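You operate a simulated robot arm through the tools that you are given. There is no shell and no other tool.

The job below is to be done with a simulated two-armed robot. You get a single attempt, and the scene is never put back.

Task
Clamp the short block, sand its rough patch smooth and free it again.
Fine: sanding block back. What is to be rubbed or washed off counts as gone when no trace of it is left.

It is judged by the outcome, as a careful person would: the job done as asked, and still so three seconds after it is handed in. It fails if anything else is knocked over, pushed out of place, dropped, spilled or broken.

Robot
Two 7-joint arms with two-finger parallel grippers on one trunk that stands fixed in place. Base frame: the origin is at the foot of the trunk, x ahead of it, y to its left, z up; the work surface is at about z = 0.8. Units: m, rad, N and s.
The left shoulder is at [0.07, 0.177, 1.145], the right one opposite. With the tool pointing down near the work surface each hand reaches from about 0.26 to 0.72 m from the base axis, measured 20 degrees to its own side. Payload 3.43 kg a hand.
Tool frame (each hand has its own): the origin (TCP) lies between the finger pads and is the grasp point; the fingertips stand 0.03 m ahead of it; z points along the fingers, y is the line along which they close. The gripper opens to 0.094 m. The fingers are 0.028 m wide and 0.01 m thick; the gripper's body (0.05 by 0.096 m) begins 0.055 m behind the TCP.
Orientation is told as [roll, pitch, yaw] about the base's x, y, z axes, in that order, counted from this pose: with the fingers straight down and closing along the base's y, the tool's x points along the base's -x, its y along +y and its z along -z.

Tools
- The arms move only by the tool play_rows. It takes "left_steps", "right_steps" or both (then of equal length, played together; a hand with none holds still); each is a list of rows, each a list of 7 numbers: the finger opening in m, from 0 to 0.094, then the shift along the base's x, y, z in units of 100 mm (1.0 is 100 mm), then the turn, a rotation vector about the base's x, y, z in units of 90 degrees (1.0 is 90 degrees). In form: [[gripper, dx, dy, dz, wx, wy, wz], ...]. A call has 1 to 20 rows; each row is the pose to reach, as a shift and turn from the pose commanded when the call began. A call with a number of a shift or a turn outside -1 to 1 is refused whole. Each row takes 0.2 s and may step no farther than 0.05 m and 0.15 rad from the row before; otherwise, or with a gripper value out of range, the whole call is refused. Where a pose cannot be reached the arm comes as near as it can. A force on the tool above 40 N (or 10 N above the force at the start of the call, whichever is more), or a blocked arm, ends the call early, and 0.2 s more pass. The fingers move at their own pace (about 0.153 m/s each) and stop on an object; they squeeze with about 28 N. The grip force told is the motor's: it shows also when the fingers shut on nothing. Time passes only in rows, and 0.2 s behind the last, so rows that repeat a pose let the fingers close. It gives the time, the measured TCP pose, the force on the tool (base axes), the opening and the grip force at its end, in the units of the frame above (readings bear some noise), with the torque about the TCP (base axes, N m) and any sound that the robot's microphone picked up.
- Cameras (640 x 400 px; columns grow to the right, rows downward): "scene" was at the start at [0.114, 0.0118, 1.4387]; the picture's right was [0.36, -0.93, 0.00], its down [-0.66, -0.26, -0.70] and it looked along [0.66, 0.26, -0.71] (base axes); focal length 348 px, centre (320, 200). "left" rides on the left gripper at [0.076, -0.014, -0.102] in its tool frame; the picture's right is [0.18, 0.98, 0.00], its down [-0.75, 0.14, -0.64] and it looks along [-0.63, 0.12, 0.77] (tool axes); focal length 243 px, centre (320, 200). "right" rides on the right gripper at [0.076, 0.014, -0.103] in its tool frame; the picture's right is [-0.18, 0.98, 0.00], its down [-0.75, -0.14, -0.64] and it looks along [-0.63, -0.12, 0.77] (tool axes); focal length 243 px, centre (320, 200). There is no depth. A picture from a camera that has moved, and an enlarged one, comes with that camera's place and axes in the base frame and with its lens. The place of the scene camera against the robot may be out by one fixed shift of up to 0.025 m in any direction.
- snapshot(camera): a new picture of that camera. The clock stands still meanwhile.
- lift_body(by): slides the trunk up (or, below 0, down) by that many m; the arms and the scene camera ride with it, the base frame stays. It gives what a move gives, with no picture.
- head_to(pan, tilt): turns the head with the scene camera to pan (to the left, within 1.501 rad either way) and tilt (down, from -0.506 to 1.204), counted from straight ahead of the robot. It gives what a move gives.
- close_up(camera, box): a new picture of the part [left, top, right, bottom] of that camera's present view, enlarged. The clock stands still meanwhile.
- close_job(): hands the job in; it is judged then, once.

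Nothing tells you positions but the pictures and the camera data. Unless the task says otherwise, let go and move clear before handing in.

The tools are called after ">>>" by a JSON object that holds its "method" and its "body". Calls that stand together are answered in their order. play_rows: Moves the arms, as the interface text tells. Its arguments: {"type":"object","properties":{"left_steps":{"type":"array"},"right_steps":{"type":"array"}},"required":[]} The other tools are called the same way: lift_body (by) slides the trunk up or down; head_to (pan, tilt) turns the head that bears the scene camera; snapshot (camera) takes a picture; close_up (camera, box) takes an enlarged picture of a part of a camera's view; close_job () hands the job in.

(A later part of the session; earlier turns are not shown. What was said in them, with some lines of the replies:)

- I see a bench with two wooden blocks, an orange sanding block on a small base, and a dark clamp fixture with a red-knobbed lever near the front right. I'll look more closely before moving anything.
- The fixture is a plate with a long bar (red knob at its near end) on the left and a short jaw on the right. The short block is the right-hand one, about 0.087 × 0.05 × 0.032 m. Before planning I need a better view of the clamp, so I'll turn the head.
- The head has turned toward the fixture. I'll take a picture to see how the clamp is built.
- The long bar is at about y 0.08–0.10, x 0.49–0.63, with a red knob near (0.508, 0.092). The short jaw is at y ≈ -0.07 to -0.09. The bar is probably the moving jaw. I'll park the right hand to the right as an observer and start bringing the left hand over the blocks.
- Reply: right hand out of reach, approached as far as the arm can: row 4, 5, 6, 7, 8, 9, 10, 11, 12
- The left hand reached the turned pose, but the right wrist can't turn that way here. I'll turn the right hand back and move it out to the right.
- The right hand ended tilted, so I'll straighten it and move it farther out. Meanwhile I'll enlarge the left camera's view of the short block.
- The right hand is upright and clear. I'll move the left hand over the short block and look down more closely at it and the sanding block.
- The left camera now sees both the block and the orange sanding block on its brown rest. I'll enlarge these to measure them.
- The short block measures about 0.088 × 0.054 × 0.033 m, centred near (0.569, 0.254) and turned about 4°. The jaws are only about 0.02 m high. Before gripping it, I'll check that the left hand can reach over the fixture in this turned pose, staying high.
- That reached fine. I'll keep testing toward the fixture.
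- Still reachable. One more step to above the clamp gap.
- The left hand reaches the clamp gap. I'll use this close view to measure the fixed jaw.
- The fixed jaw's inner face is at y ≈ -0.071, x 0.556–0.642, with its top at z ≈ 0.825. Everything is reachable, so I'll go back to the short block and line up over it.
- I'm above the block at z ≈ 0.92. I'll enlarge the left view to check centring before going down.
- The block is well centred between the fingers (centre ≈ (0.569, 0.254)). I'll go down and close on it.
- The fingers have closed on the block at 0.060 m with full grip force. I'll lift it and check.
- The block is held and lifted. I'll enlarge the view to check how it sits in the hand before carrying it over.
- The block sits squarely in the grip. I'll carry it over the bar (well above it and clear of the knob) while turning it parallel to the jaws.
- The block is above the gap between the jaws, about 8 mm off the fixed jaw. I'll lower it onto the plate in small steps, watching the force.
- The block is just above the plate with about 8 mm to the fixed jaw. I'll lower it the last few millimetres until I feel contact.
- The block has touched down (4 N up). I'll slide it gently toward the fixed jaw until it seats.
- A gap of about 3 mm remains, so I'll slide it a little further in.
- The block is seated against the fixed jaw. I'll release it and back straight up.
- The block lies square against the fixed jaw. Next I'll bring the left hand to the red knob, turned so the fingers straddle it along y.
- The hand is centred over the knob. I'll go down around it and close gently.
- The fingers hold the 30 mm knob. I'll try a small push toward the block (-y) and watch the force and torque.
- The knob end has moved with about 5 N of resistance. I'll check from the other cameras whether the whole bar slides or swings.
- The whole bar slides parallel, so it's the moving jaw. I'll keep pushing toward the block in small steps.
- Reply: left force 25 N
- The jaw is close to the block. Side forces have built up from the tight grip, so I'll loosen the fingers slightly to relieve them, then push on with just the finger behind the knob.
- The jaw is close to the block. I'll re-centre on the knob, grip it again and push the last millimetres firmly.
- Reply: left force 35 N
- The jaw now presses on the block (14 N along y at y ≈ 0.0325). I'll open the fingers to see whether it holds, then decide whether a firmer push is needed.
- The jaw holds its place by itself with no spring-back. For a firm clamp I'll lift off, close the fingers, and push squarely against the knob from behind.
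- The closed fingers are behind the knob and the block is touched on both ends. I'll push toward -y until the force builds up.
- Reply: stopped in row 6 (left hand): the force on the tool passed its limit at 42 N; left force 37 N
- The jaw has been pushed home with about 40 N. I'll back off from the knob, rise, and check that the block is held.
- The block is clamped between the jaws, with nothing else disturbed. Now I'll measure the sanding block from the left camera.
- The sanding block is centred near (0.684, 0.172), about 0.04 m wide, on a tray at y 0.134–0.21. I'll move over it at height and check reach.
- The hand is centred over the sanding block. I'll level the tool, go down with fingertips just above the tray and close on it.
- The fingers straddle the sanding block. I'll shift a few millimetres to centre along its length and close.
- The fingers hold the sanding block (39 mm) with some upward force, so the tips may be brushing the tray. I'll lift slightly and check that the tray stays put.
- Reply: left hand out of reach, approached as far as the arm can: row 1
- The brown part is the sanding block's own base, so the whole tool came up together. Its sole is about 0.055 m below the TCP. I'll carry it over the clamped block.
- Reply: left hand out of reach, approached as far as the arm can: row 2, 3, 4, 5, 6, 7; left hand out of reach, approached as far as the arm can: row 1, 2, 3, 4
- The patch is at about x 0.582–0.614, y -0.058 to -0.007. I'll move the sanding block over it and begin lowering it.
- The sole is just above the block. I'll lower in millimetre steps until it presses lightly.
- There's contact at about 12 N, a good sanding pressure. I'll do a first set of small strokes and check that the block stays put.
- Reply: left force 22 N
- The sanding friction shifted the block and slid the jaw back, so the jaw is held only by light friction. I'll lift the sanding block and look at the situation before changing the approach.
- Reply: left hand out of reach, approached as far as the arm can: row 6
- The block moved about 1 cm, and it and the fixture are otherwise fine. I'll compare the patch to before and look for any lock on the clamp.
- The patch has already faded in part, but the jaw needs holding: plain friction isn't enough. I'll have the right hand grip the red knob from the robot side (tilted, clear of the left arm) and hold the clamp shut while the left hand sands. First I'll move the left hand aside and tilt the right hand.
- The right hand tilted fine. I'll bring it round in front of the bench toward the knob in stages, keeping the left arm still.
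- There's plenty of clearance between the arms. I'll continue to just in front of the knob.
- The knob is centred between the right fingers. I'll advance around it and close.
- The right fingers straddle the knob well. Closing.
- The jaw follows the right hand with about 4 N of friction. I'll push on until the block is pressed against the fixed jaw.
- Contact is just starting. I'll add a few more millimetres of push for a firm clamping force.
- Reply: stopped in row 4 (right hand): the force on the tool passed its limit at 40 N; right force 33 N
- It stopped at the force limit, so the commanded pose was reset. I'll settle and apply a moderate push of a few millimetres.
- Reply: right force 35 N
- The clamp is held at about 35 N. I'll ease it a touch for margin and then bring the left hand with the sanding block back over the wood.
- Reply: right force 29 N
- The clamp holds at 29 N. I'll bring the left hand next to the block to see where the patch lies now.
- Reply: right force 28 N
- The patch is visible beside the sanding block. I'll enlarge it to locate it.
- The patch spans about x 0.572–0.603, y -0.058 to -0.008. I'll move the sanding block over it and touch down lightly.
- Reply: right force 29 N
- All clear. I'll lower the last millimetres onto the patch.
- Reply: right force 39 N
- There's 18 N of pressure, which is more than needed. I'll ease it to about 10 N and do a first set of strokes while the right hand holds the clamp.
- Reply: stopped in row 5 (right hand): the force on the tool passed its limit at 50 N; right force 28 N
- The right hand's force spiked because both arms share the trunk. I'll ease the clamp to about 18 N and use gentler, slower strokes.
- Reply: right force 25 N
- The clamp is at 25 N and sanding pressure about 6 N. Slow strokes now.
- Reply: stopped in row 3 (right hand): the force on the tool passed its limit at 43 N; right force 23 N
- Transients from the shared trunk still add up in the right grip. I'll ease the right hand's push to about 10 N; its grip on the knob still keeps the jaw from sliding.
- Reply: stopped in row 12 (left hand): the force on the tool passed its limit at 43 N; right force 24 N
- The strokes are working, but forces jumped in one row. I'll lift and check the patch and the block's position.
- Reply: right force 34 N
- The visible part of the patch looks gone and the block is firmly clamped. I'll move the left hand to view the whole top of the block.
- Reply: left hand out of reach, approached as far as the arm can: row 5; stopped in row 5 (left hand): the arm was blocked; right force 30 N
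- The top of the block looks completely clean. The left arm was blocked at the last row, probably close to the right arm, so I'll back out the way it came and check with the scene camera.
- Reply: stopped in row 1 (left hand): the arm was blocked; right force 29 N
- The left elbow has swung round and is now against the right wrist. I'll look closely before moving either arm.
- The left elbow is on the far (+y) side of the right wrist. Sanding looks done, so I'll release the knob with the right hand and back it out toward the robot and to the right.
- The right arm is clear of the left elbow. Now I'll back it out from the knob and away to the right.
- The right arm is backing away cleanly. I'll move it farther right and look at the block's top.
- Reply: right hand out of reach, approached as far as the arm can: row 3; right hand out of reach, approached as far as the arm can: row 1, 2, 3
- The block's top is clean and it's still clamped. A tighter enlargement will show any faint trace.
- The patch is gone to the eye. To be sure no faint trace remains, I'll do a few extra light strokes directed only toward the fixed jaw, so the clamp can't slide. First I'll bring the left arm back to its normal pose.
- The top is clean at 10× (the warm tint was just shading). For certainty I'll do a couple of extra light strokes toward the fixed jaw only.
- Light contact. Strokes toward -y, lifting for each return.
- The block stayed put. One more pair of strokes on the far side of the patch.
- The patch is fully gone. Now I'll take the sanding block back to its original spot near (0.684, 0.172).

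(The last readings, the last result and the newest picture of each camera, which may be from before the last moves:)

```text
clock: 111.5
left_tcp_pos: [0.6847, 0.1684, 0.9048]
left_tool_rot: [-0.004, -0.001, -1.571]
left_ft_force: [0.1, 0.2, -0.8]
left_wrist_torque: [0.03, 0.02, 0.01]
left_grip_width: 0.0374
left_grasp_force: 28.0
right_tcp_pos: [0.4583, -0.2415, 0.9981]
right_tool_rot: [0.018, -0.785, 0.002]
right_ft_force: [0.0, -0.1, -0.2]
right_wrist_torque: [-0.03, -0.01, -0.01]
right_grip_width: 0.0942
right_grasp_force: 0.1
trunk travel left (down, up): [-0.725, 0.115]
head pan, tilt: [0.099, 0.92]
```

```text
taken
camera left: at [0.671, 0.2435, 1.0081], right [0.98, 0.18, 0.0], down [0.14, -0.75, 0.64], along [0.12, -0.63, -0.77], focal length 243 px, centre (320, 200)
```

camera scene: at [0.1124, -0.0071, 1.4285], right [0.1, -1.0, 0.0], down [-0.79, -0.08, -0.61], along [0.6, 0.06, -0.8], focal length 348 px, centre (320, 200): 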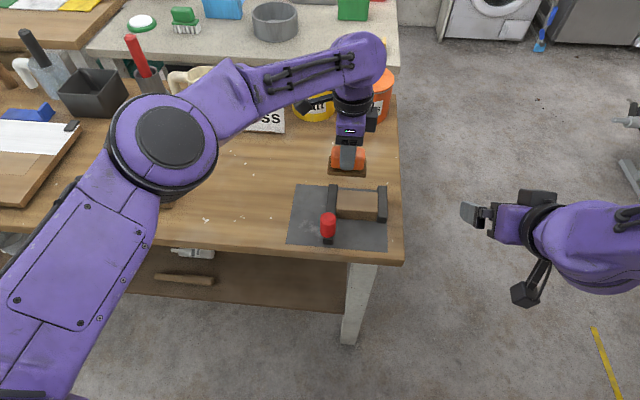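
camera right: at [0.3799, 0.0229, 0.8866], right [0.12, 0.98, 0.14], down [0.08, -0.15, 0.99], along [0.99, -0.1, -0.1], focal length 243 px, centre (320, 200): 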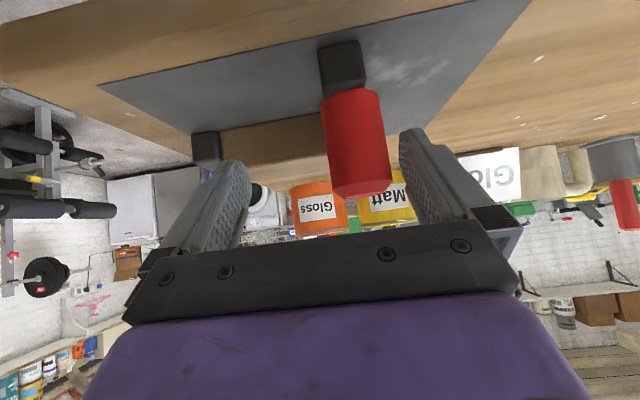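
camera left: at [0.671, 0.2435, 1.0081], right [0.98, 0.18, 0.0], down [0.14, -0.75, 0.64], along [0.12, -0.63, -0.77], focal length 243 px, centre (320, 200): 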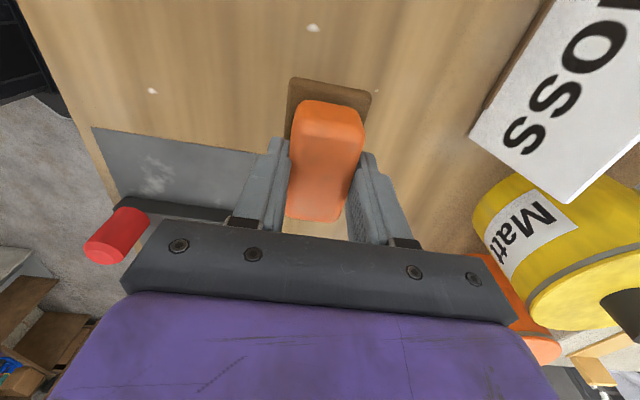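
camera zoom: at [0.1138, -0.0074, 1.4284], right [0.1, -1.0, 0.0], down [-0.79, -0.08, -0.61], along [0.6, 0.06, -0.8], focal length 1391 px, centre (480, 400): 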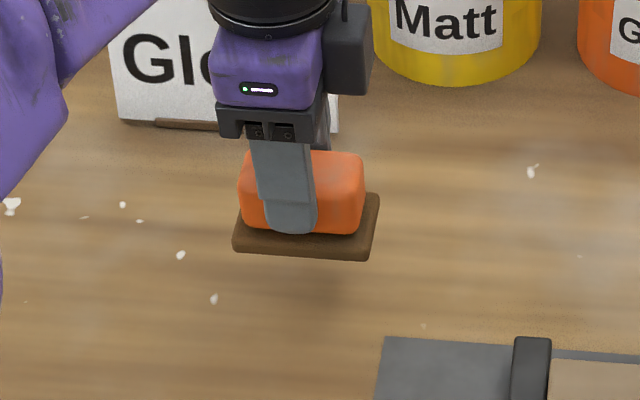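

The sanding block hangs above its home. I'll correct by 2 mm and lower it to the bench.

>>> {"method": "play_rows", "body": {"left_steps": [[0.02, 0, 0.017, -0.2, 0, 0, 0], [0.02, 0, 0.017, -0.38, 0, 0, 0], [0.02, 0, 0.017, -0.45, 0, 0, 0], [0.02, 0, 0.017, -0.47, 0, 0, 0], [0.02, 0, 0.017, -0.485, 0, 0, 0]]}}

>>> {"method": "close_up", "body": {"camera": "scene", "box": [220, 100, 340, 200]}}

```text
clock: 112.7
left_tcp_pos: [0.6839, 0.1695, 0.857]
left_tool_rot: [-0.004, 0.001, -1.572]
left_ft_force: [0.5, 0.7, -1.0]
left_wrist_torque: [0.0, -0.01, 0.02]
left_grip_width: 0.0372
left_grasp_force: 28.3
right_tcp_pos: [0.4584, -0.2431, 0.997]
right_tool_rot: [0.017, -0.787, 0.001]
right_ft_force: [0.8, -0.7, 0.0]
right_wrist_torque: [0.02, -0.01, -0.02]
right_grip_width: 0.0938
right_grasp_force: 0.0
trunk travel left (down, up): [-0.725, 0.115]
head pan, tilt: [0.099, 0.92]
```

```text
4.00 times, centred on (280, 150) of scene
camera zoom: at [0.1127, -0.0072, 1.4284], right [0.1, -1.0, 0.0], down [-0.79, -0.08, -0.61], along [0.6, 0.06, -0.8], focal length 1391 px, centre (480, 400)
```

zoom: 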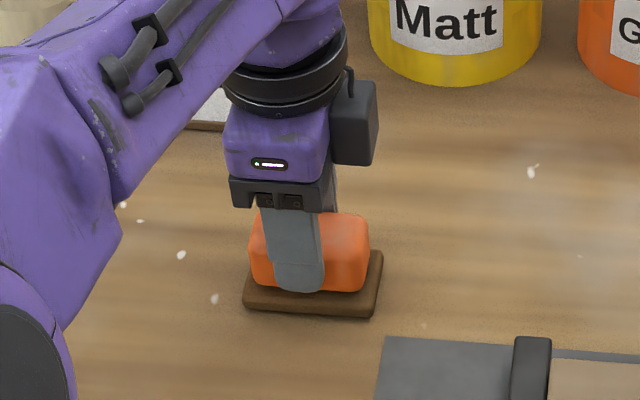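

Comparing with the first picture, it's about 3–4 mm off toward -y, so I'll correct and set it down.

>>> {"method": "play_rows", "body": {"left_steps": [[0.02, 0.01, 0.035, 0, 0, 0, 0], [0.02, 0.01, 0.035, -0.01, 0, 0, 0], [0.02, 0.01, 0.035, -0.02, 0, 0, 0], [0.02, 0.01, 0.035, -0.025, 0, 0, 0]]}}

>>> {"method": "close_up", "body": {"camera": "scene", "box": [220, 100, 340, 200]}}

```text
clock: 113.7
left_tcp_pos: [0.6843, 0.1726, 0.8548]
left_tool_rot: [-0.003, 0.0, -1.57]
left_ft_force: [-0.2, -0.9, -1.0]
left_wrist_torque: [0.0, 0.02, 0.01]
left_grip_width: 0.0374
left_grasp_force: 28.0
right_tcp_pos: [0.4582, -0.2425, 0.9984]
right_tool_rot: [0.02, -0.785, 0.002]
right_ft_force: [0.4, 0.6, -0.5]
right_wrist_torque: [0.0, 0.0, 0.02]
right_grip_width: 0.0941
right_grasp_force: 0.0
trunk travel left (down, up): [-0.725, 0.115]
head pan, tilt: [0.099, 0.92]
```

```text
4.00 times, centred on (280, 150) of scene
camera zoom: at [0.1126, -0.0072, 1.4285], right [0.1, -1.0, 0.0], down [-0.79, -0.08, -0.61], along [0.6, 0.06, -0.8], focal length 1391 px, centre (480, 400)
```

zoom: 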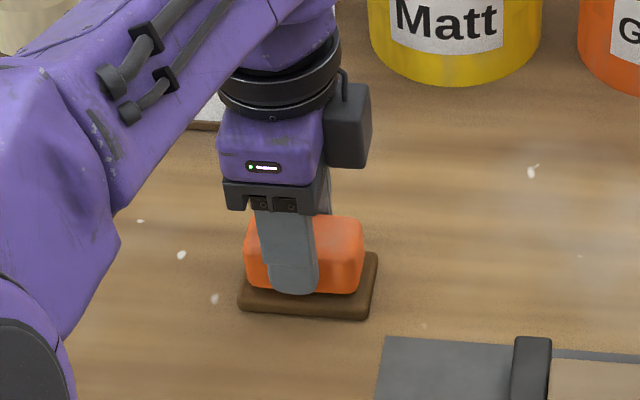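

Still about 4 mm toward the robot from the original spot and not yet touching. I'll nudge it +x and lower to contact.

>>> {"method": "play_rows", "body": {"left_steps": [[0.02, 0.02, 0, 0, 0, 0, 0], [0.02, 0.035, 0, 0, 0, 0, 0], [0.02, 0.035, 0, -0.01, 0, 0, 0], [0.02, 0.035, 0, -0.02, 0, 0, 0]]}}

>>> {"method": "close_up", "body": {"camera": "scene", "box": [220, 100, 340, 200]}}

```text
clock: 114.7
left_tcp_pos: [0.6852, 0.173, 0.8559]
left_tool_rot: [-0.003, 0.0, -1.572]
left_ft_force: [0.5, -0.5, -1.5]
left_wrist_torque: [-0.01, -0.02, -0.03]
left_grip_width: 0.0371
left_grasp_force: 27.6
left hand out of reach, approached as far as the arm can: row 2, 3, 4
right_tcp_pos: [0.4588, -0.2436, 0.9984]
right_tool_rot: [0.017, -0.785, 0.002]
right_ft_force: [0.3, -0.2, 0.9]
right_wrist_torque: [0.04, -0.03, -0.02]
right_grip_width: 0.094
right_grasp_force: 0.1
trunk travel left (down, up): [-0.725, 0.115]
head pan, tilt: [0.099, 0.92]
```

```text
4.00 times, centred on (280, 150) of scene
camera zoom: at [0.1127, -0.0073, 1.4285], right [0.1, -1.0, 0.0], down [-0.79, -0.08, -0.61], along [0.6, 0.06, -0.8], focal length 1391 px, centre (480, 400)
```

zoom: 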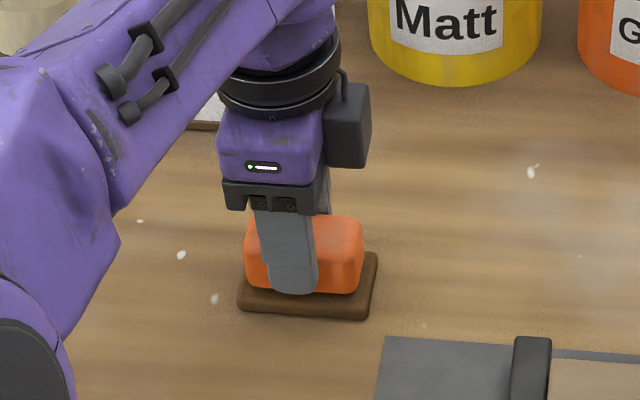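

The arm is at its reach limit, so the last 3 mm in x isn't worth forcing. I'll come back a few millimetres and lower to contact.

>>> {"method": "play_rows", "body": {"left_steps": [[0.02, -0.02, 0, 0, 0, 0, 0], [0.02, -0.03, 0, -0.01, 0, 0, 0], [0.02, -0.03, 0, -0.02, 0, 0, 0], [0.02, -0.03, 0, -0.03, 0, 0, 0]]}}

```text
clock: 115.7
left_tcp_pos: [0.6806, 0.1723, 0.8542]
left_tool_rot: [0.003, -0.001, -1.571]
left_ft_force: [4.0, 1.3, 14.5]
left_wrist_torque: [-0.31, 0.02, 0.03]
left_grip_width: 0.0373
left_grasp_force: 28.3
right_tcp_pos: [0.456, -0.2422, 0.9996]
right_tool_rot: [0.017, -0.788, 0.001]
right_ft_force: [0.2, -0.6, 1.0]
right_wrist_torque: [0.01, -0.01, 0.0]
right_grip_width: 0.0941
right_grasp_force: 0.0
trunk travel left (down, up): [-0.725, 0.115]
head pan, tilt: [0.099, 0.92]
```

It's on the bench at 14 N. I'll ease the pressure and slide it +x a few millimetres toward its original spot.

>>> {"method": "play_rows", "body": {"left_steps": [[0.02, 0, 0, 0.018, 0, 0, 0], [0.02, 0.015, 0, 0.018, 0, 0, 0], [0.02, 0.03, 0, 0.016, 0, 0, 0], [0.02, 0.04, 0, 0.014, 0, 0, 0], [0.02, 0.04, 0, 0.014, 0, 0, 0]]}}

>>> {"method": "close_up", "body": {"camera": "scene", "box": [220, 100, 340, 200]}}

```text
clock: 116.9
left_tcp_pos: [0.6813, 0.1734, 0.8552]
left_tool_rot: [0.001, 0.001, -1.572]
left_ft_force: [-7.8, 0.8, 6.9]
left_wrist_torque: [0.09, 0.19, 0.01]
left_grip_width: 0.0374
left_grasp_force: 28.1
right_tcp_pos: [0.4551, -0.2417, 0.9989]
right_tool_rot: [0.017, -0.789, 0.003]
right_ft_force: [0.3, -0.1, 0.0]
right_wrist_torque: [-0.01, -0.02, -0.02]
right_grip_width: 0.0938
right_grasp_force: 0.1
trunk travel left (down, up): [-0.725, 0.115]
head pan, tilt: [0.099, 0.92]
```

```text
4.00 times, centred on (280, 150) of scene
camera zoom: at [0.1096, -0.0072, 1.4287], right [0.1, -1.0, 0.0], down [-0.79, -0.08, -0.61], along [0.6, 0.06, -0.79], focal length 1391 px, centre (480, 400)
```

zoom: 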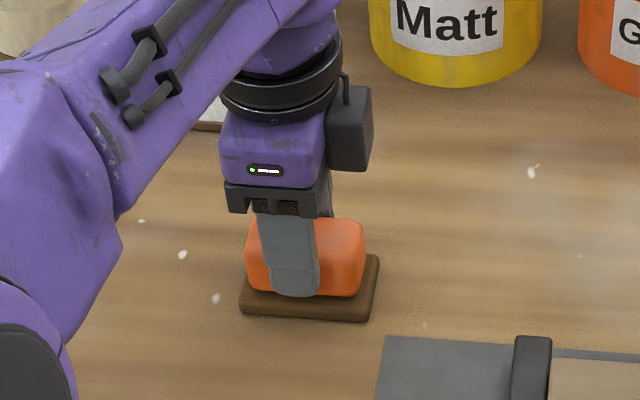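

It's within about 4 mm of where it started and resting flat. I'll release it and lift away.

>>> {"method": "play_rows", "body": {"left_steps": [[0.02, 0, 0, 0, 0, 0, 0], [0.06, 0, 0, 0, 0, 0, 0], [0.08, 0, 0, 0, 0, 0, 0], [0.08, 0, 0, 0.1, 0, 0, 0], [0.08, 0, 0, 0.3, 0, 0, 0], [0.08, -0.1, 0, 0.6, 0, 0, 0], [0.08, -0.3, 0, 0.8, 0, 0, 0]]}}

>>> {"method": "close_up", "body": {"camera": "scene", "box": [220, 100, 340, 200]}}

>>> {"method": "snapshot", "body": {"camera": "scene"}}

```text
clock: 118.5
left_tcp_pos: [0.6521, 0.1698, 0.9349]
left_tool_rot: [-0.002, 0.001, -1.57]
left_ft_force: [-0.1, 0.0, 0.4]
left_wrist_torque: [0.01, 0.01, -0.02]
left_grip_width: 0.08
left_grasp_force: 0.0
right_tcp_pos: [0.4575, -0.2429, 0.9995]
right_tool_rot: [0.018, -0.787, 0.002]
right_ft_force: [0.2, 0.2, 0.3]
right_wrist_torque: [-0.03, 0.0, -0.03]
right_grip_width: 0.0941
right_grasp_force: 0.0
trunk travel left (down, up): [-0.725, 0.115]
head pan, tilt: [0.099, 0.92]
```

```text
4.00 times, centred on (280, 150) of scene
camera zoom: at [0.1107, -0.0074, 1.4286], right [0.1, -1.0, 0.0], down [-0.79, -0.08, -0.61], along [0.6, 0.06, -0.79], focal length 1391 px, centre (480, 400)
```

zoom: 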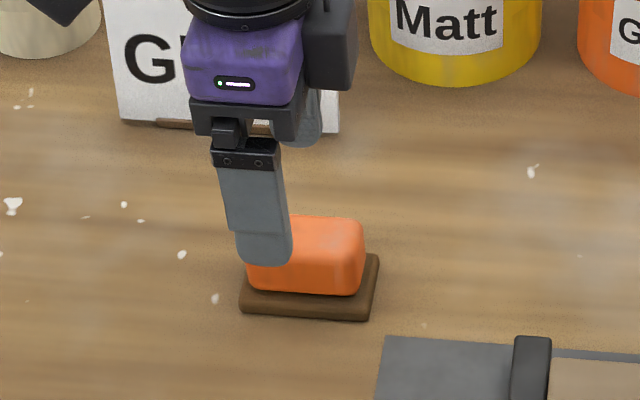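

```text
taken
camera scene: at [0.1107, -0.0074, 1.4286], right [0.1, -1.0, 0.0], down [-0.79, -0.08, -0.61], along [0.6, 0.06, -0.79], focal length 348 px, centre (320, 200)
```

scene: 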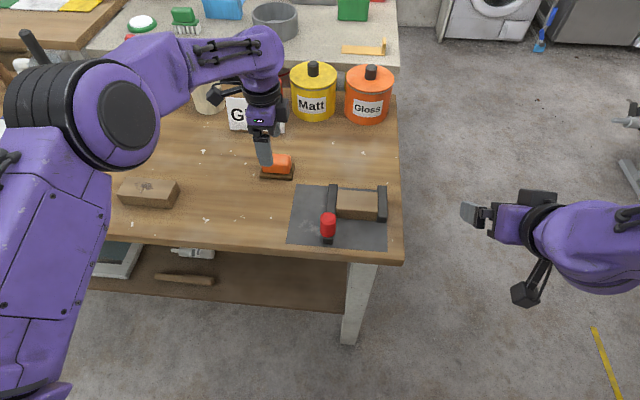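

The sanding block is back on its spot, and the other items look untouched. Next I'll free the block: take the left hand to the red knob again, fingers along y.

>>> {"method": "play_rows", "body": {"left_steps": [[0.08, -0.05, -0.05, 0.1, 0, 0, 0.083], [0.09, -0.1, -0.1, 0.2, 0, 0, 0.166], [0.094, -0.2, -0.15, 0.2, 0, 0, 0.25], [0.094, -0.3, -0.25, 0.2, 0, 0, 0.333], [0.094, -0.4, -0.35, 0.2, 0, 0, 0.416], [0.094, -0.5, -0.45, 0.2, 0, 0, 0.5], [0.094, -0.6, -0.55, 0.2, 0, 0, 0.583], [0.094, -0.7, -0.65, 0.2, 0, 0, 0.666], [0.094, -0.8, -0.75, 0.2, 0, 0, 0.75], [0.094, -0.9, -0.8, 0.2, 0, 0, 0.833], [0.094, -0.95, -0.85, 0.2, 0, 0, 0.916], [0.094, -1.0, -0.9, 0.2, 0, 0, 1.0]]}}

>>> {"method": "play_rows", "body": {"left_steps": [[0.094, -0.15, -0.15, 0, 0, 0, 0], [0.094, -0.3, -0.3, 0, 0, 0, 0], [0.094, -0.44, -0.46, 0, 0, 0, 0]]}}

>>> {"method": "snapshot", "body": {"camera": "left"}}

>>> {"method": "close_up", "body": {"camera": "scene", "box": [240, 140, 410, 260]}}

```text
clock: 121.1
left_tcp_pos: [0.5551, 0.0806, 0.9531]
left_tool_rot: [-0.002, -0.002, 0.001]
left_ft_force: [0.7, 0.0, -1.0]
left_wrist_torque: [-0.02, 0.02, 0.01]
left_grip_width: 0.094
left_grasp_force: 0.1
right_tcp_pos: [0.4577, -0.2425, 0.9983]
right_tool_rot: [0.019, -0.786, 0.001]
right_ft_force: [0.2, -0.3, 0.0]
right_wrist_torque: [0.0, -0.06, 0.01]
right_grip_width: 0.0939
right_grasp_force: 0.0
trunk travel left (down, up): [-0.725, 0.115]
head pan, tilt: [0.099, 0.92]
```

```text
clock: 121.9
left_tcp_pos: [0.5126, 0.0438, 0.9527]
left_tool_rot: [-0.018, 0.015, 0.025]
left_ft_force: [-0.1, 0.0, -0.4]
left_wrist_torque: [-0.03, 0.0, -0.02]
left_grip_width: 0.0937
left_grasp_force: 0.0
right_tcp_pos: [0.4591, -0.2426, 0.9976]
right_tool_rot: [0.017, -0.785, 0.001]
right_ft_force: [0.4, 0.6, 0.6]
right_wrist_torque: [-0.02, -0.01, 0.0]
right_grip_width: 0.094
right_grasp_force: 0.0
trunk travel left (down, up): [-0.725, 0.115]
head pan, tilt: [0.099, 0.92]
```

```text
taken
camera left: at [0.4378, 0.0288, 1.0556], right [-0.21, 0.98, -0.02], down [0.76, 0.17, 0.63], along [0.62, 0.12, -0.78], focal length 243 px, centre (320, 200)
```

left: 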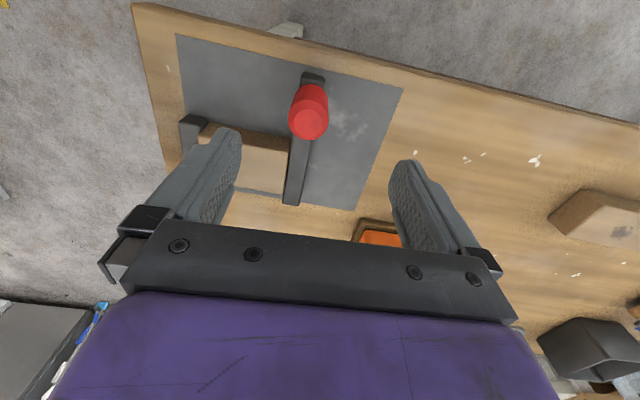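

```text
3.33 times, centred on (325, 200) of scene
camera zoom: at [0.1124, -0.0072, 1.4285], right [0.1, -1.0, 0.0], down [-0.79, -0.08, -0.61], along [0.6, 0.06, -0.8], focal length 1159 px, centre (303, 200)
```

zoom: 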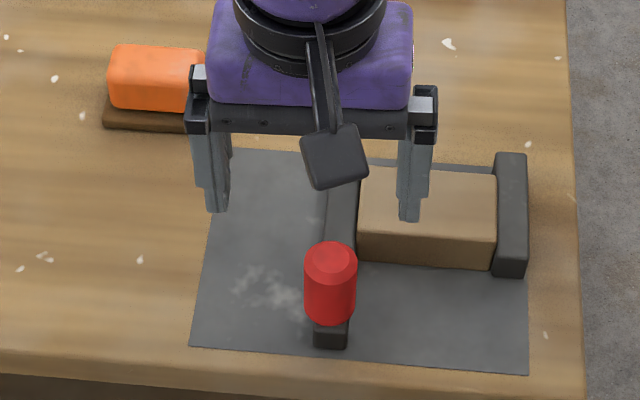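

The hand seems to be settling still; I'll wait a moment and re-read.

>>> {"method": "play_rows", "body": {"left_steps": [[0.094, 0, 0, 0, 0, 0, 0], [0.094, 0, 0, 0, 0, 0, 0]]}}

>>> {"method": "snapshot", "body": {"camera": "scene"}}

```text
clock: 122.5
left_tcp_pos: [0.5135, 0.0434, 0.9553]
left_tool_rot: [-0.023, 0.009, 0.021]
left_ft_force: [-0.6, 0.3, 0.0]
left_wrist_torque: [0.01, 0.01, 0.02]
left_grip_width: 0.0943
left_grasp_force: 0.1
right_tcp_pos: [0.458, -0.2429, 0.9984]
right_tool_rot: [0.018, -0.785, 0.0]
right_ft_force: [-0.2, 0.3, 0.1]
right_wrist_torque: [-0.03, 0.0, 0.02]
right_grip_width: 0.0943
right_grasp_force: 0.1
trunk travel left (down, up): [-0.725, 0.115]
head pan, tilt: [0.099, 0.92]
```

```text
taken
camera scene: at [0.1124, -0.0074, 1.4285], right [0.1, -1.0, 0.0], down [-0.79, -0.08, -0.61], along [0.6, 0.06, -0.8], focal length 348 px, centre (320, 200)
```

scene: 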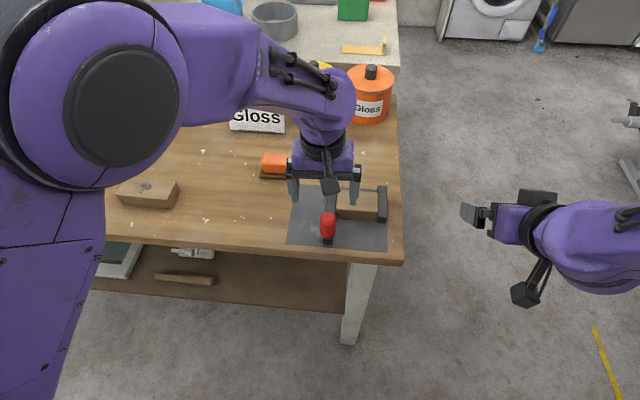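

The hand stopped 1 cm short with a slight tilt, likely a limit of this elbow pose. It already straddles the knob, though, so I'll shift slightly +y and descend from here.

>>> {"method": "play_rows", "body": {"left_steps": [[0.094, -0.03, 0.05, 0, 0, 0, 0], [0.094, -0.05, 0.1, 0, 0, 0, 0], [0.094, -0.05, 0.1, -0.2, 0, 0, 0], [0.094, -0.05, 0.1, -0.4, 0, 0, 0]]}}

>>> {"method": "snapshot", "body": {"camera": "left"}}

```text
clock: 123.5
left_tcp_pos: [0.5078, 0.0473, 0.9159]
left_tool_rot: [-0.014, 0.0, 0.007]
left_ft_force: [0.1, 0.4, 0.4]
left_wrist_torque: [-0.01, 0.01, 0.0]
left_grip_width: 0.0939
left_grasp_force: 0.0
right_tcp_pos: [0.4575, -0.2422, 0.9966]
right_tool_rot: [0.018, -0.784, 0.003]
right_ft_force: [0.4, -0.2, -0.5]
right_wrist_torque: [0.02, -0.02, -0.01]
right_grip_width: 0.0941
right_grasp_force: 0.1
trunk travel left (down, up): [-0.725, 0.115]
head pan, tilt: [0.099, 0.92]
```

```text
taken
camera left: at [0.4318, 0.0319, 1.0201], right [-0.19, 0.98, -0.01], down [0.75, 0.16, 0.64], along [0.63, 0.11, -0.77], focal length 243 px, centre (320, 200)
```

left: 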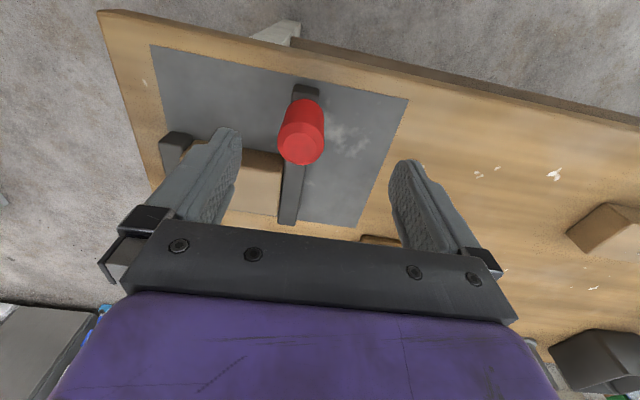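

The knob is between the fingers. I'll go the rest of the way down.

>>> {"method": "play_rows", "body": {"left_steps": [[0.094, 0, 0, -0.2, 0, 0, 0], [0.094, 0, 0, -0.4, 0, 0, 0], [0.094, 0, 0, -0.5, 0, 0, 0]]}}

>>> {"method": "snapshot", "body": {"camera": "left"}}

>>> {"method": "close_up", "body": {"camera": "scene", "box": [240, 140, 410, 260]}}

```text
clock: 124.3
left_tcp_pos: [0.5071, 0.0464, 0.8631]
left_tool_rot: [-0.002, 0.0, 0.002]
left_ft_force: [0.1, -0.1, -0.5]
left_wrist_torque: [-0.01, -0.03, 0.01]
left_grip_width: 0.094
left_grasp_force: 0.1
right_tcp_pos: [0.4582, -0.2426, 0.9977]
right_tool_rot: [0.017, -0.786, 0.002]
right_ft_force: [0.2, -0.2, 0.2]
right_wrist_torque: [0.04, -0.01, 0.01]
right_grip_width: 0.0939
right_grasp_force: 0.1
trunk travel left (down, up): [-0.725, 0.115]
head pan, tilt: [0.099, 0.92]
```

```text
taken
camera left: at [0.4293, 0.0314, 0.9664], right [-0.19, 0.98, 0.0], down [0.75, 0.14, 0.64], along [0.63, 0.12, -0.77], focal length 243 px, centre (320, 200)
```

left: 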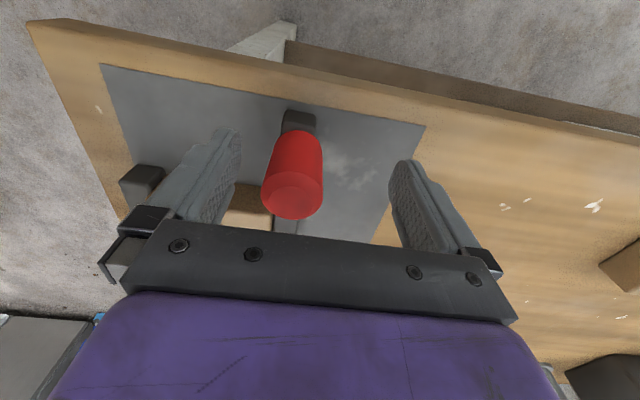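

```text
3.33 times, centred on (325, 200) of scene
camera zoom: at [0.1122, -0.0074, 1.4285], right [0.1, -1.0, 0.0], down [-0.79, -0.08, -0.61], along [0.6, 0.06, -0.8], focal length 1159 px, centre (303, 200)
```

zoom: 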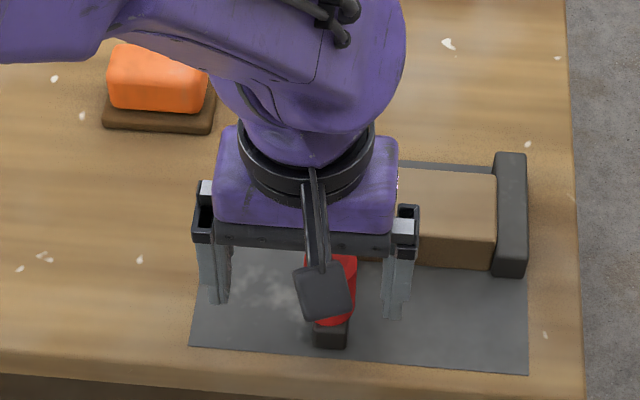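

Fingers straddle the knob well. I'll narrow them loosely and draw the jaw back (+y) to its starting position.

>>> {"method": "play_rows", "body": {"left_steps": [[0.06, 0, 0, 0, 0, 0, 0], [0.05, 0, 0, 0, 0, 0, 0], [0.05, 0, 0.03, 0, 0, 0, 0], [0.05, 0, 0.07, 0, 0, 0, 0], [0.05, 0, 0.11, 0, 0, 0, 0], [0.05, 0, 0.16, 0, 0, 0, 0], [0.05, 0, 0.21, 0, 0, 0, 0], [0.05, 0, 0.26, 0, 0, 0, 0], [0.05, 0, 0.31, 0, 0, 0, 0], [0.05, 0, 0.36, 0, 0, 0, 0], [0.05, 0, 0.41, 0, 0, 0, 0], [0.05, 0, 0.46, 0, 0, 0, 0], [0.05, 0, 0.5, 0, 0, 0, 0], [0.05, 0, 0.54, 0, 0, 0, 0]]}}

>>> {"method": "close_up", "body": {"camera": "scene", "box": [240, 140, 410, 260]}}

>>> {"method": "snapshot", "body": {"camera": "left"}}

```text
clock: 127.3
left_tcp_pos: [0.5076, 0.1004, 0.8645]
left_tool_rot: [-0.002, 0.001, 0.001]
left_ft_force: [5.5, -5.1, 1.0]
left_wrist_torque: [-0.02, 0.08, 0.13]
left_grip_width: 0.0524
left_grasp_force: 1.8
right_tcp_pos: [0.4591, -0.243, 0.9978]
right_tool_rot: [0.016, -0.784, 0.003]
right_ft_force: [-0.8, 0.9, -0.1]
right_wrist_torque: [0.0, -0.01, -0.03]
right_grip_width: 0.094
right_grasp_force: 0.1
trunk travel left (down, up): [-0.725, 0.115]
head pan, tilt: [0.099, 0.92]
```

```text
3.33 times, centred on (325, 200) of scene
camera zoom: at [0.1136, -0.0082, 1.4284], right [0.1, -1.0, 0.0], down [-0.79, -0.08, -0.61], along [0.6, 0.06, -0.8], focal length 1159 px, centre (303, 200)
```

zoom: 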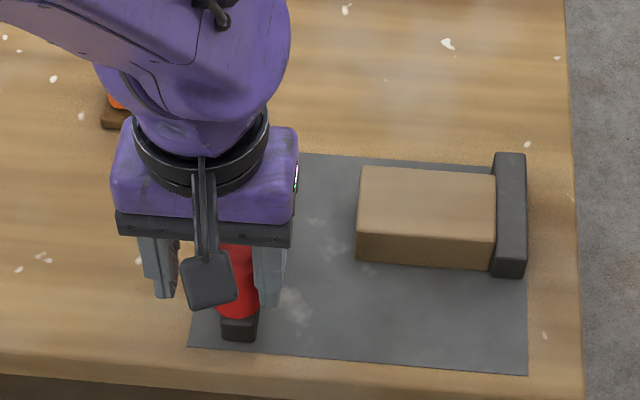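

```text
taken
camera left: at [0.4305, 0.0848, 0.9667], right [-0.18, 0.98, 0.0], down [0.75, 0.14, 0.64], along [0.63, 0.12, -0.77], focal length 243 px, centre (320, 200)
```

left: 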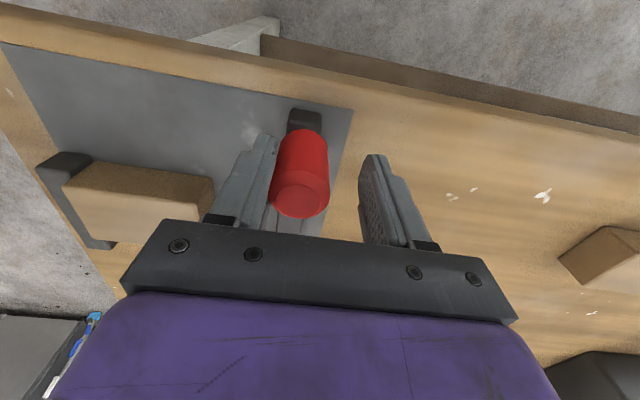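

The jaw is back at its starting position, and the block lies free with its top clean. I'll open the fingers around the knob and lift away.

>>> {"method": "play_rows", "body": {"left_steps": [[0.06, 0, -0.05, 0, 0, 0, 0], [0.08, 0, -0.08, 0, 0, 0, 0], [0.08, 0, -0.08, 0.05, 0, 0, 0], [0.08, 0, -0.08, 0.3, 0, 0, 0], [0.08, 0, -0.08, 0.6, 0, 0, 0], [0.08, 0, -0.08, 1.0, 0, 0, 0]]}}

>>> {"method": "play_rows", "body": {"left_steps": [[0.08, -0.1, 0.2, 0.1, 0, 0, 0], [0.08, -0.2, 0.4, 0.2, 0, 0, 0], [0.08, -0.3, 0.6, 0.3, 0, 0, 0], [0.08, -0.4, 0.8, 0.4, 0, 0, 0], [0.08, -0.5, 1.0, 0.5, 0, 0, 0]]}}

>>> {"method": "play_rows", "body": {"left_steps": [[0.08, -0.1, 0.2, 0.1, 0, 0, 0], [0.08, -0.2, 0.4, 0.2, 0, 0, 0], [0.08, -0.3, 0.6, 0.3, 0, 0, 0], [0.08, -0.4, 0.8, 0.4, 0, 0, 0], [0.08, -0.5, 1.0, 0.5, 0, 0, 0]]}}

>>> {"method": "snapshot", "body": {"camera": "scene"}}

```text
clock: 128.7
left_tcp_pos: [0.5049, 0.0934, 0.9631]
left_tool_rot: [-0.004, 0.001, 0.001]
left_ft_force: [-0.5, 0.5, 0.0]
left_wrist_torque: [-0.03, -0.02, -0.01]
left_grip_width: 0.0799
left_grasp_force: 0.0
right_tcp_pos: [0.4574, -0.2415, 0.9987]
right_tool_rot: [0.018, -0.787, 0.0]
right_ft_force: [0.2, 0.6, 0.6]
right_wrist_torque: [0.0, -0.02, 0.01]
right_grip_width: 0.0941
right_grasp_force: 0.1
trunk travel left (down, up): [-0.725, 0.115]
head pan, tilt: [0.099, 0.92]
```

```text
clock: 129.9
left_tcp_pos: [0.4545, 0.1933, 1.0122]
left_tool_rot: [-0.003, -0.002, -0.001]
left_ft_force: [-0.6, 0.0, 0.5]
left_wrist_torque: [-0.04, -0.02, 0.0]
left_grip_width: 0.0799
left_grasp_force: 0.1
right_tcp_pos: [0.4579, -0.2422, 0.9987]
right_tool_rot: [0.017, -0.785, 0.002]
right_ft_force: [0.3, -0.3, 0.7]
right_wrist_torque: [-0.02, 0.0, -0.01]
right_grip_width: 0.0939
right_grasp_force: 0.0
trunk travel left (down, up): [-0.725, 0.115]
head pan, tilt: [0.099, 0.92]
```

```text
clock: 131.1
left_tcp_pos: [0.4059, 0.2922, 1.065]
left_tool_rot: [0.001, -0.001, 0.0]
left_ft_force: [0.3, 0.3, -0.3]
left_wrist_torque: [-0.02, 0.02, 0.05]
left_grip_width: 0.08
left_grasp_force: 0.0
right_tcp_pos: [0.4581, -0.2415, 0.9978]
right_tool_rot: [0.016, -0.784, 0.004]
right_ft_force: [0.1, 0.1, -0.5]
right_wrist_torque: [-0.01, 0.02, 0.02]
right_grip_width: 0.0941
right_grasp_force: 0.1
trunk travel left (down, up): [-0.725, 0.115]
head pan, tilt: [0.099, 0.92]
```

```text
taken
camera scene: at [0.1119, -0.0067, 1.4285], right [0.1, -1.0, 0.0], down [-0.79, -0.08, -0.61], along [0.6, 0.06, -0.8], focal length 348 px, centre (320, 200)
```

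scene: 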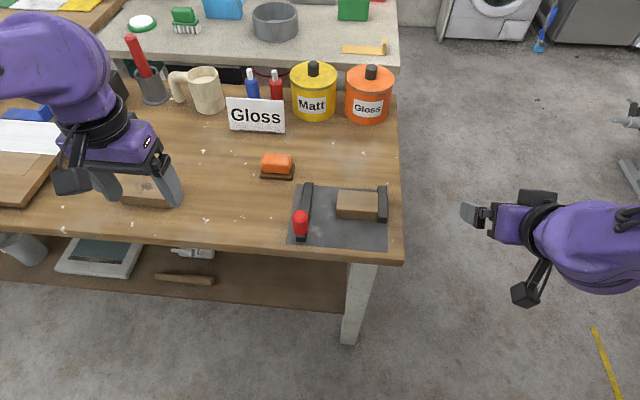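

Everything looks in place and both hands are clear. I'll make a final check of the block's top and the sanding block's position.

>>> {"method": "close_up", "body": {"camera": "scene", "box": [280, 170, 400, 255]}}

>>> {"method": "close_up", "body": {"camera": "scene", "box": [330, 180, 392, 220]}}

>>> {"method": "close_up", "body": {"camera": "scene", "box": [220, 100, 340, 200]}}

>>> {"method": "snapshot", "body": {"camera": "left"}}

```text
4.71 times, centred on (340, 212) of scene
camera zoom: at [0.1119, -0.0067, 1.4285], right [0.1, -1.0, 0.0], down [-0.79, -0.08, -0.61], along [0.6, 0.06, -0.8], focal length 1636 px, centre (226, 141)
```

zoom: 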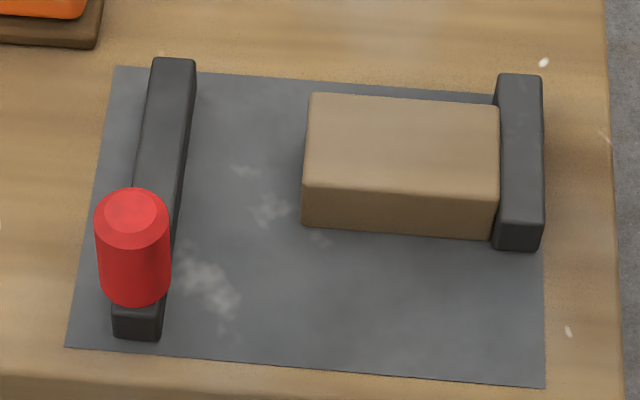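

```text
10.00 times, centred on (361, 200) of scene
camera zoom: at [0.1119, -0.0067, 1.4285], right [0.1, -1.0, 0.0], down [-0.79, -0.08, -0.61], along [0.6, 0.06, -0.8], focal length 3476 px, centre (-90, 200)
```

zoom: 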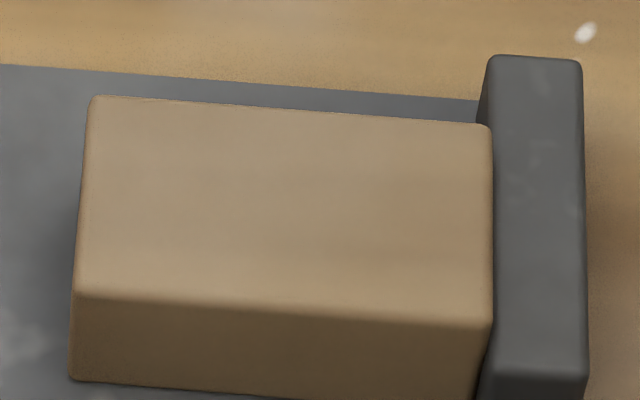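

```text
4.00 times, centred on (280, 150) of scene
camera zoom: at [0.1119, -0.0067, 1.4285], right [0.1, -1.0, 0.0], down [-0.79, -0.08, -0.61], along [0.6, 0.06, -0.8], focal length 1391 px, centre (480, 400)
```

zoom: 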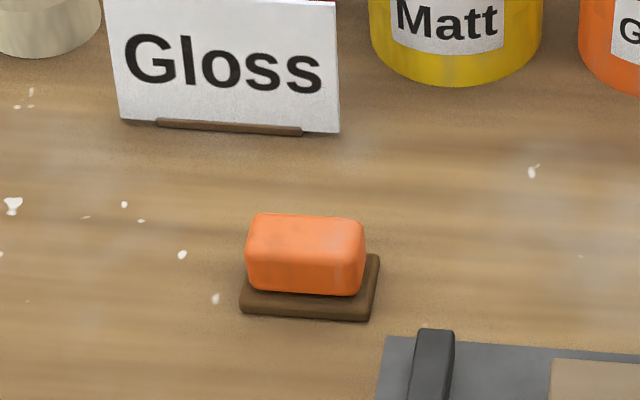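

```text
taken
camera left: at [0.3283, 0.2763, 1.1665], right [-0.18, 0.98, 0.0], down [0.75, 0.14, 0.64], along [0.63, 0.12, -0.77], focal length 243 px, centre (320, 200)
```

left: 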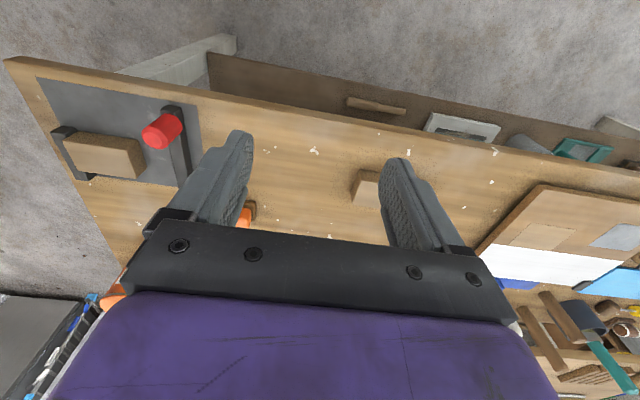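

The patch is gone, the block lies free beside the fixed jaw, and the sanding block is back within about 5 mm of where it stood. Nothing else has moved and both hands are clear, so I'm handing the job in.

>>> {"method": "close_job", "body": {}}

```text
The job is handed in.
```

The job is handed in. The rough patch is sanded off the short block with no trace visible in the close-ups. The block is free again, lying on the clamp plate beside the fixed jaw with the moving jaw open.

- **Clamping:** The jaw holds only by light friction. On my first sanding pass the block slipped about 1 cm and pushed the jaw back. I re-clamped it and held the jaw shut with the right hand for most of the sanding. After I let go of the jaw, I finished with a few light strokes toward the fixed jaw.
- **Block position:** I left the block on the plate rather than returning it to its original spot on the bench, since the task didn't ask for that.
- **Sanding block:** It is back on its spot, about 5 mm closer to the robot than before, because the left arm was at its reach limit there.
- **Arm contact:** The left elbow was blocked against the right wrist at one point. I backed the right arm out, and nothing was disturbed.

Nothing else on the bench appears to have moved, and both hands were clear when I handed in.
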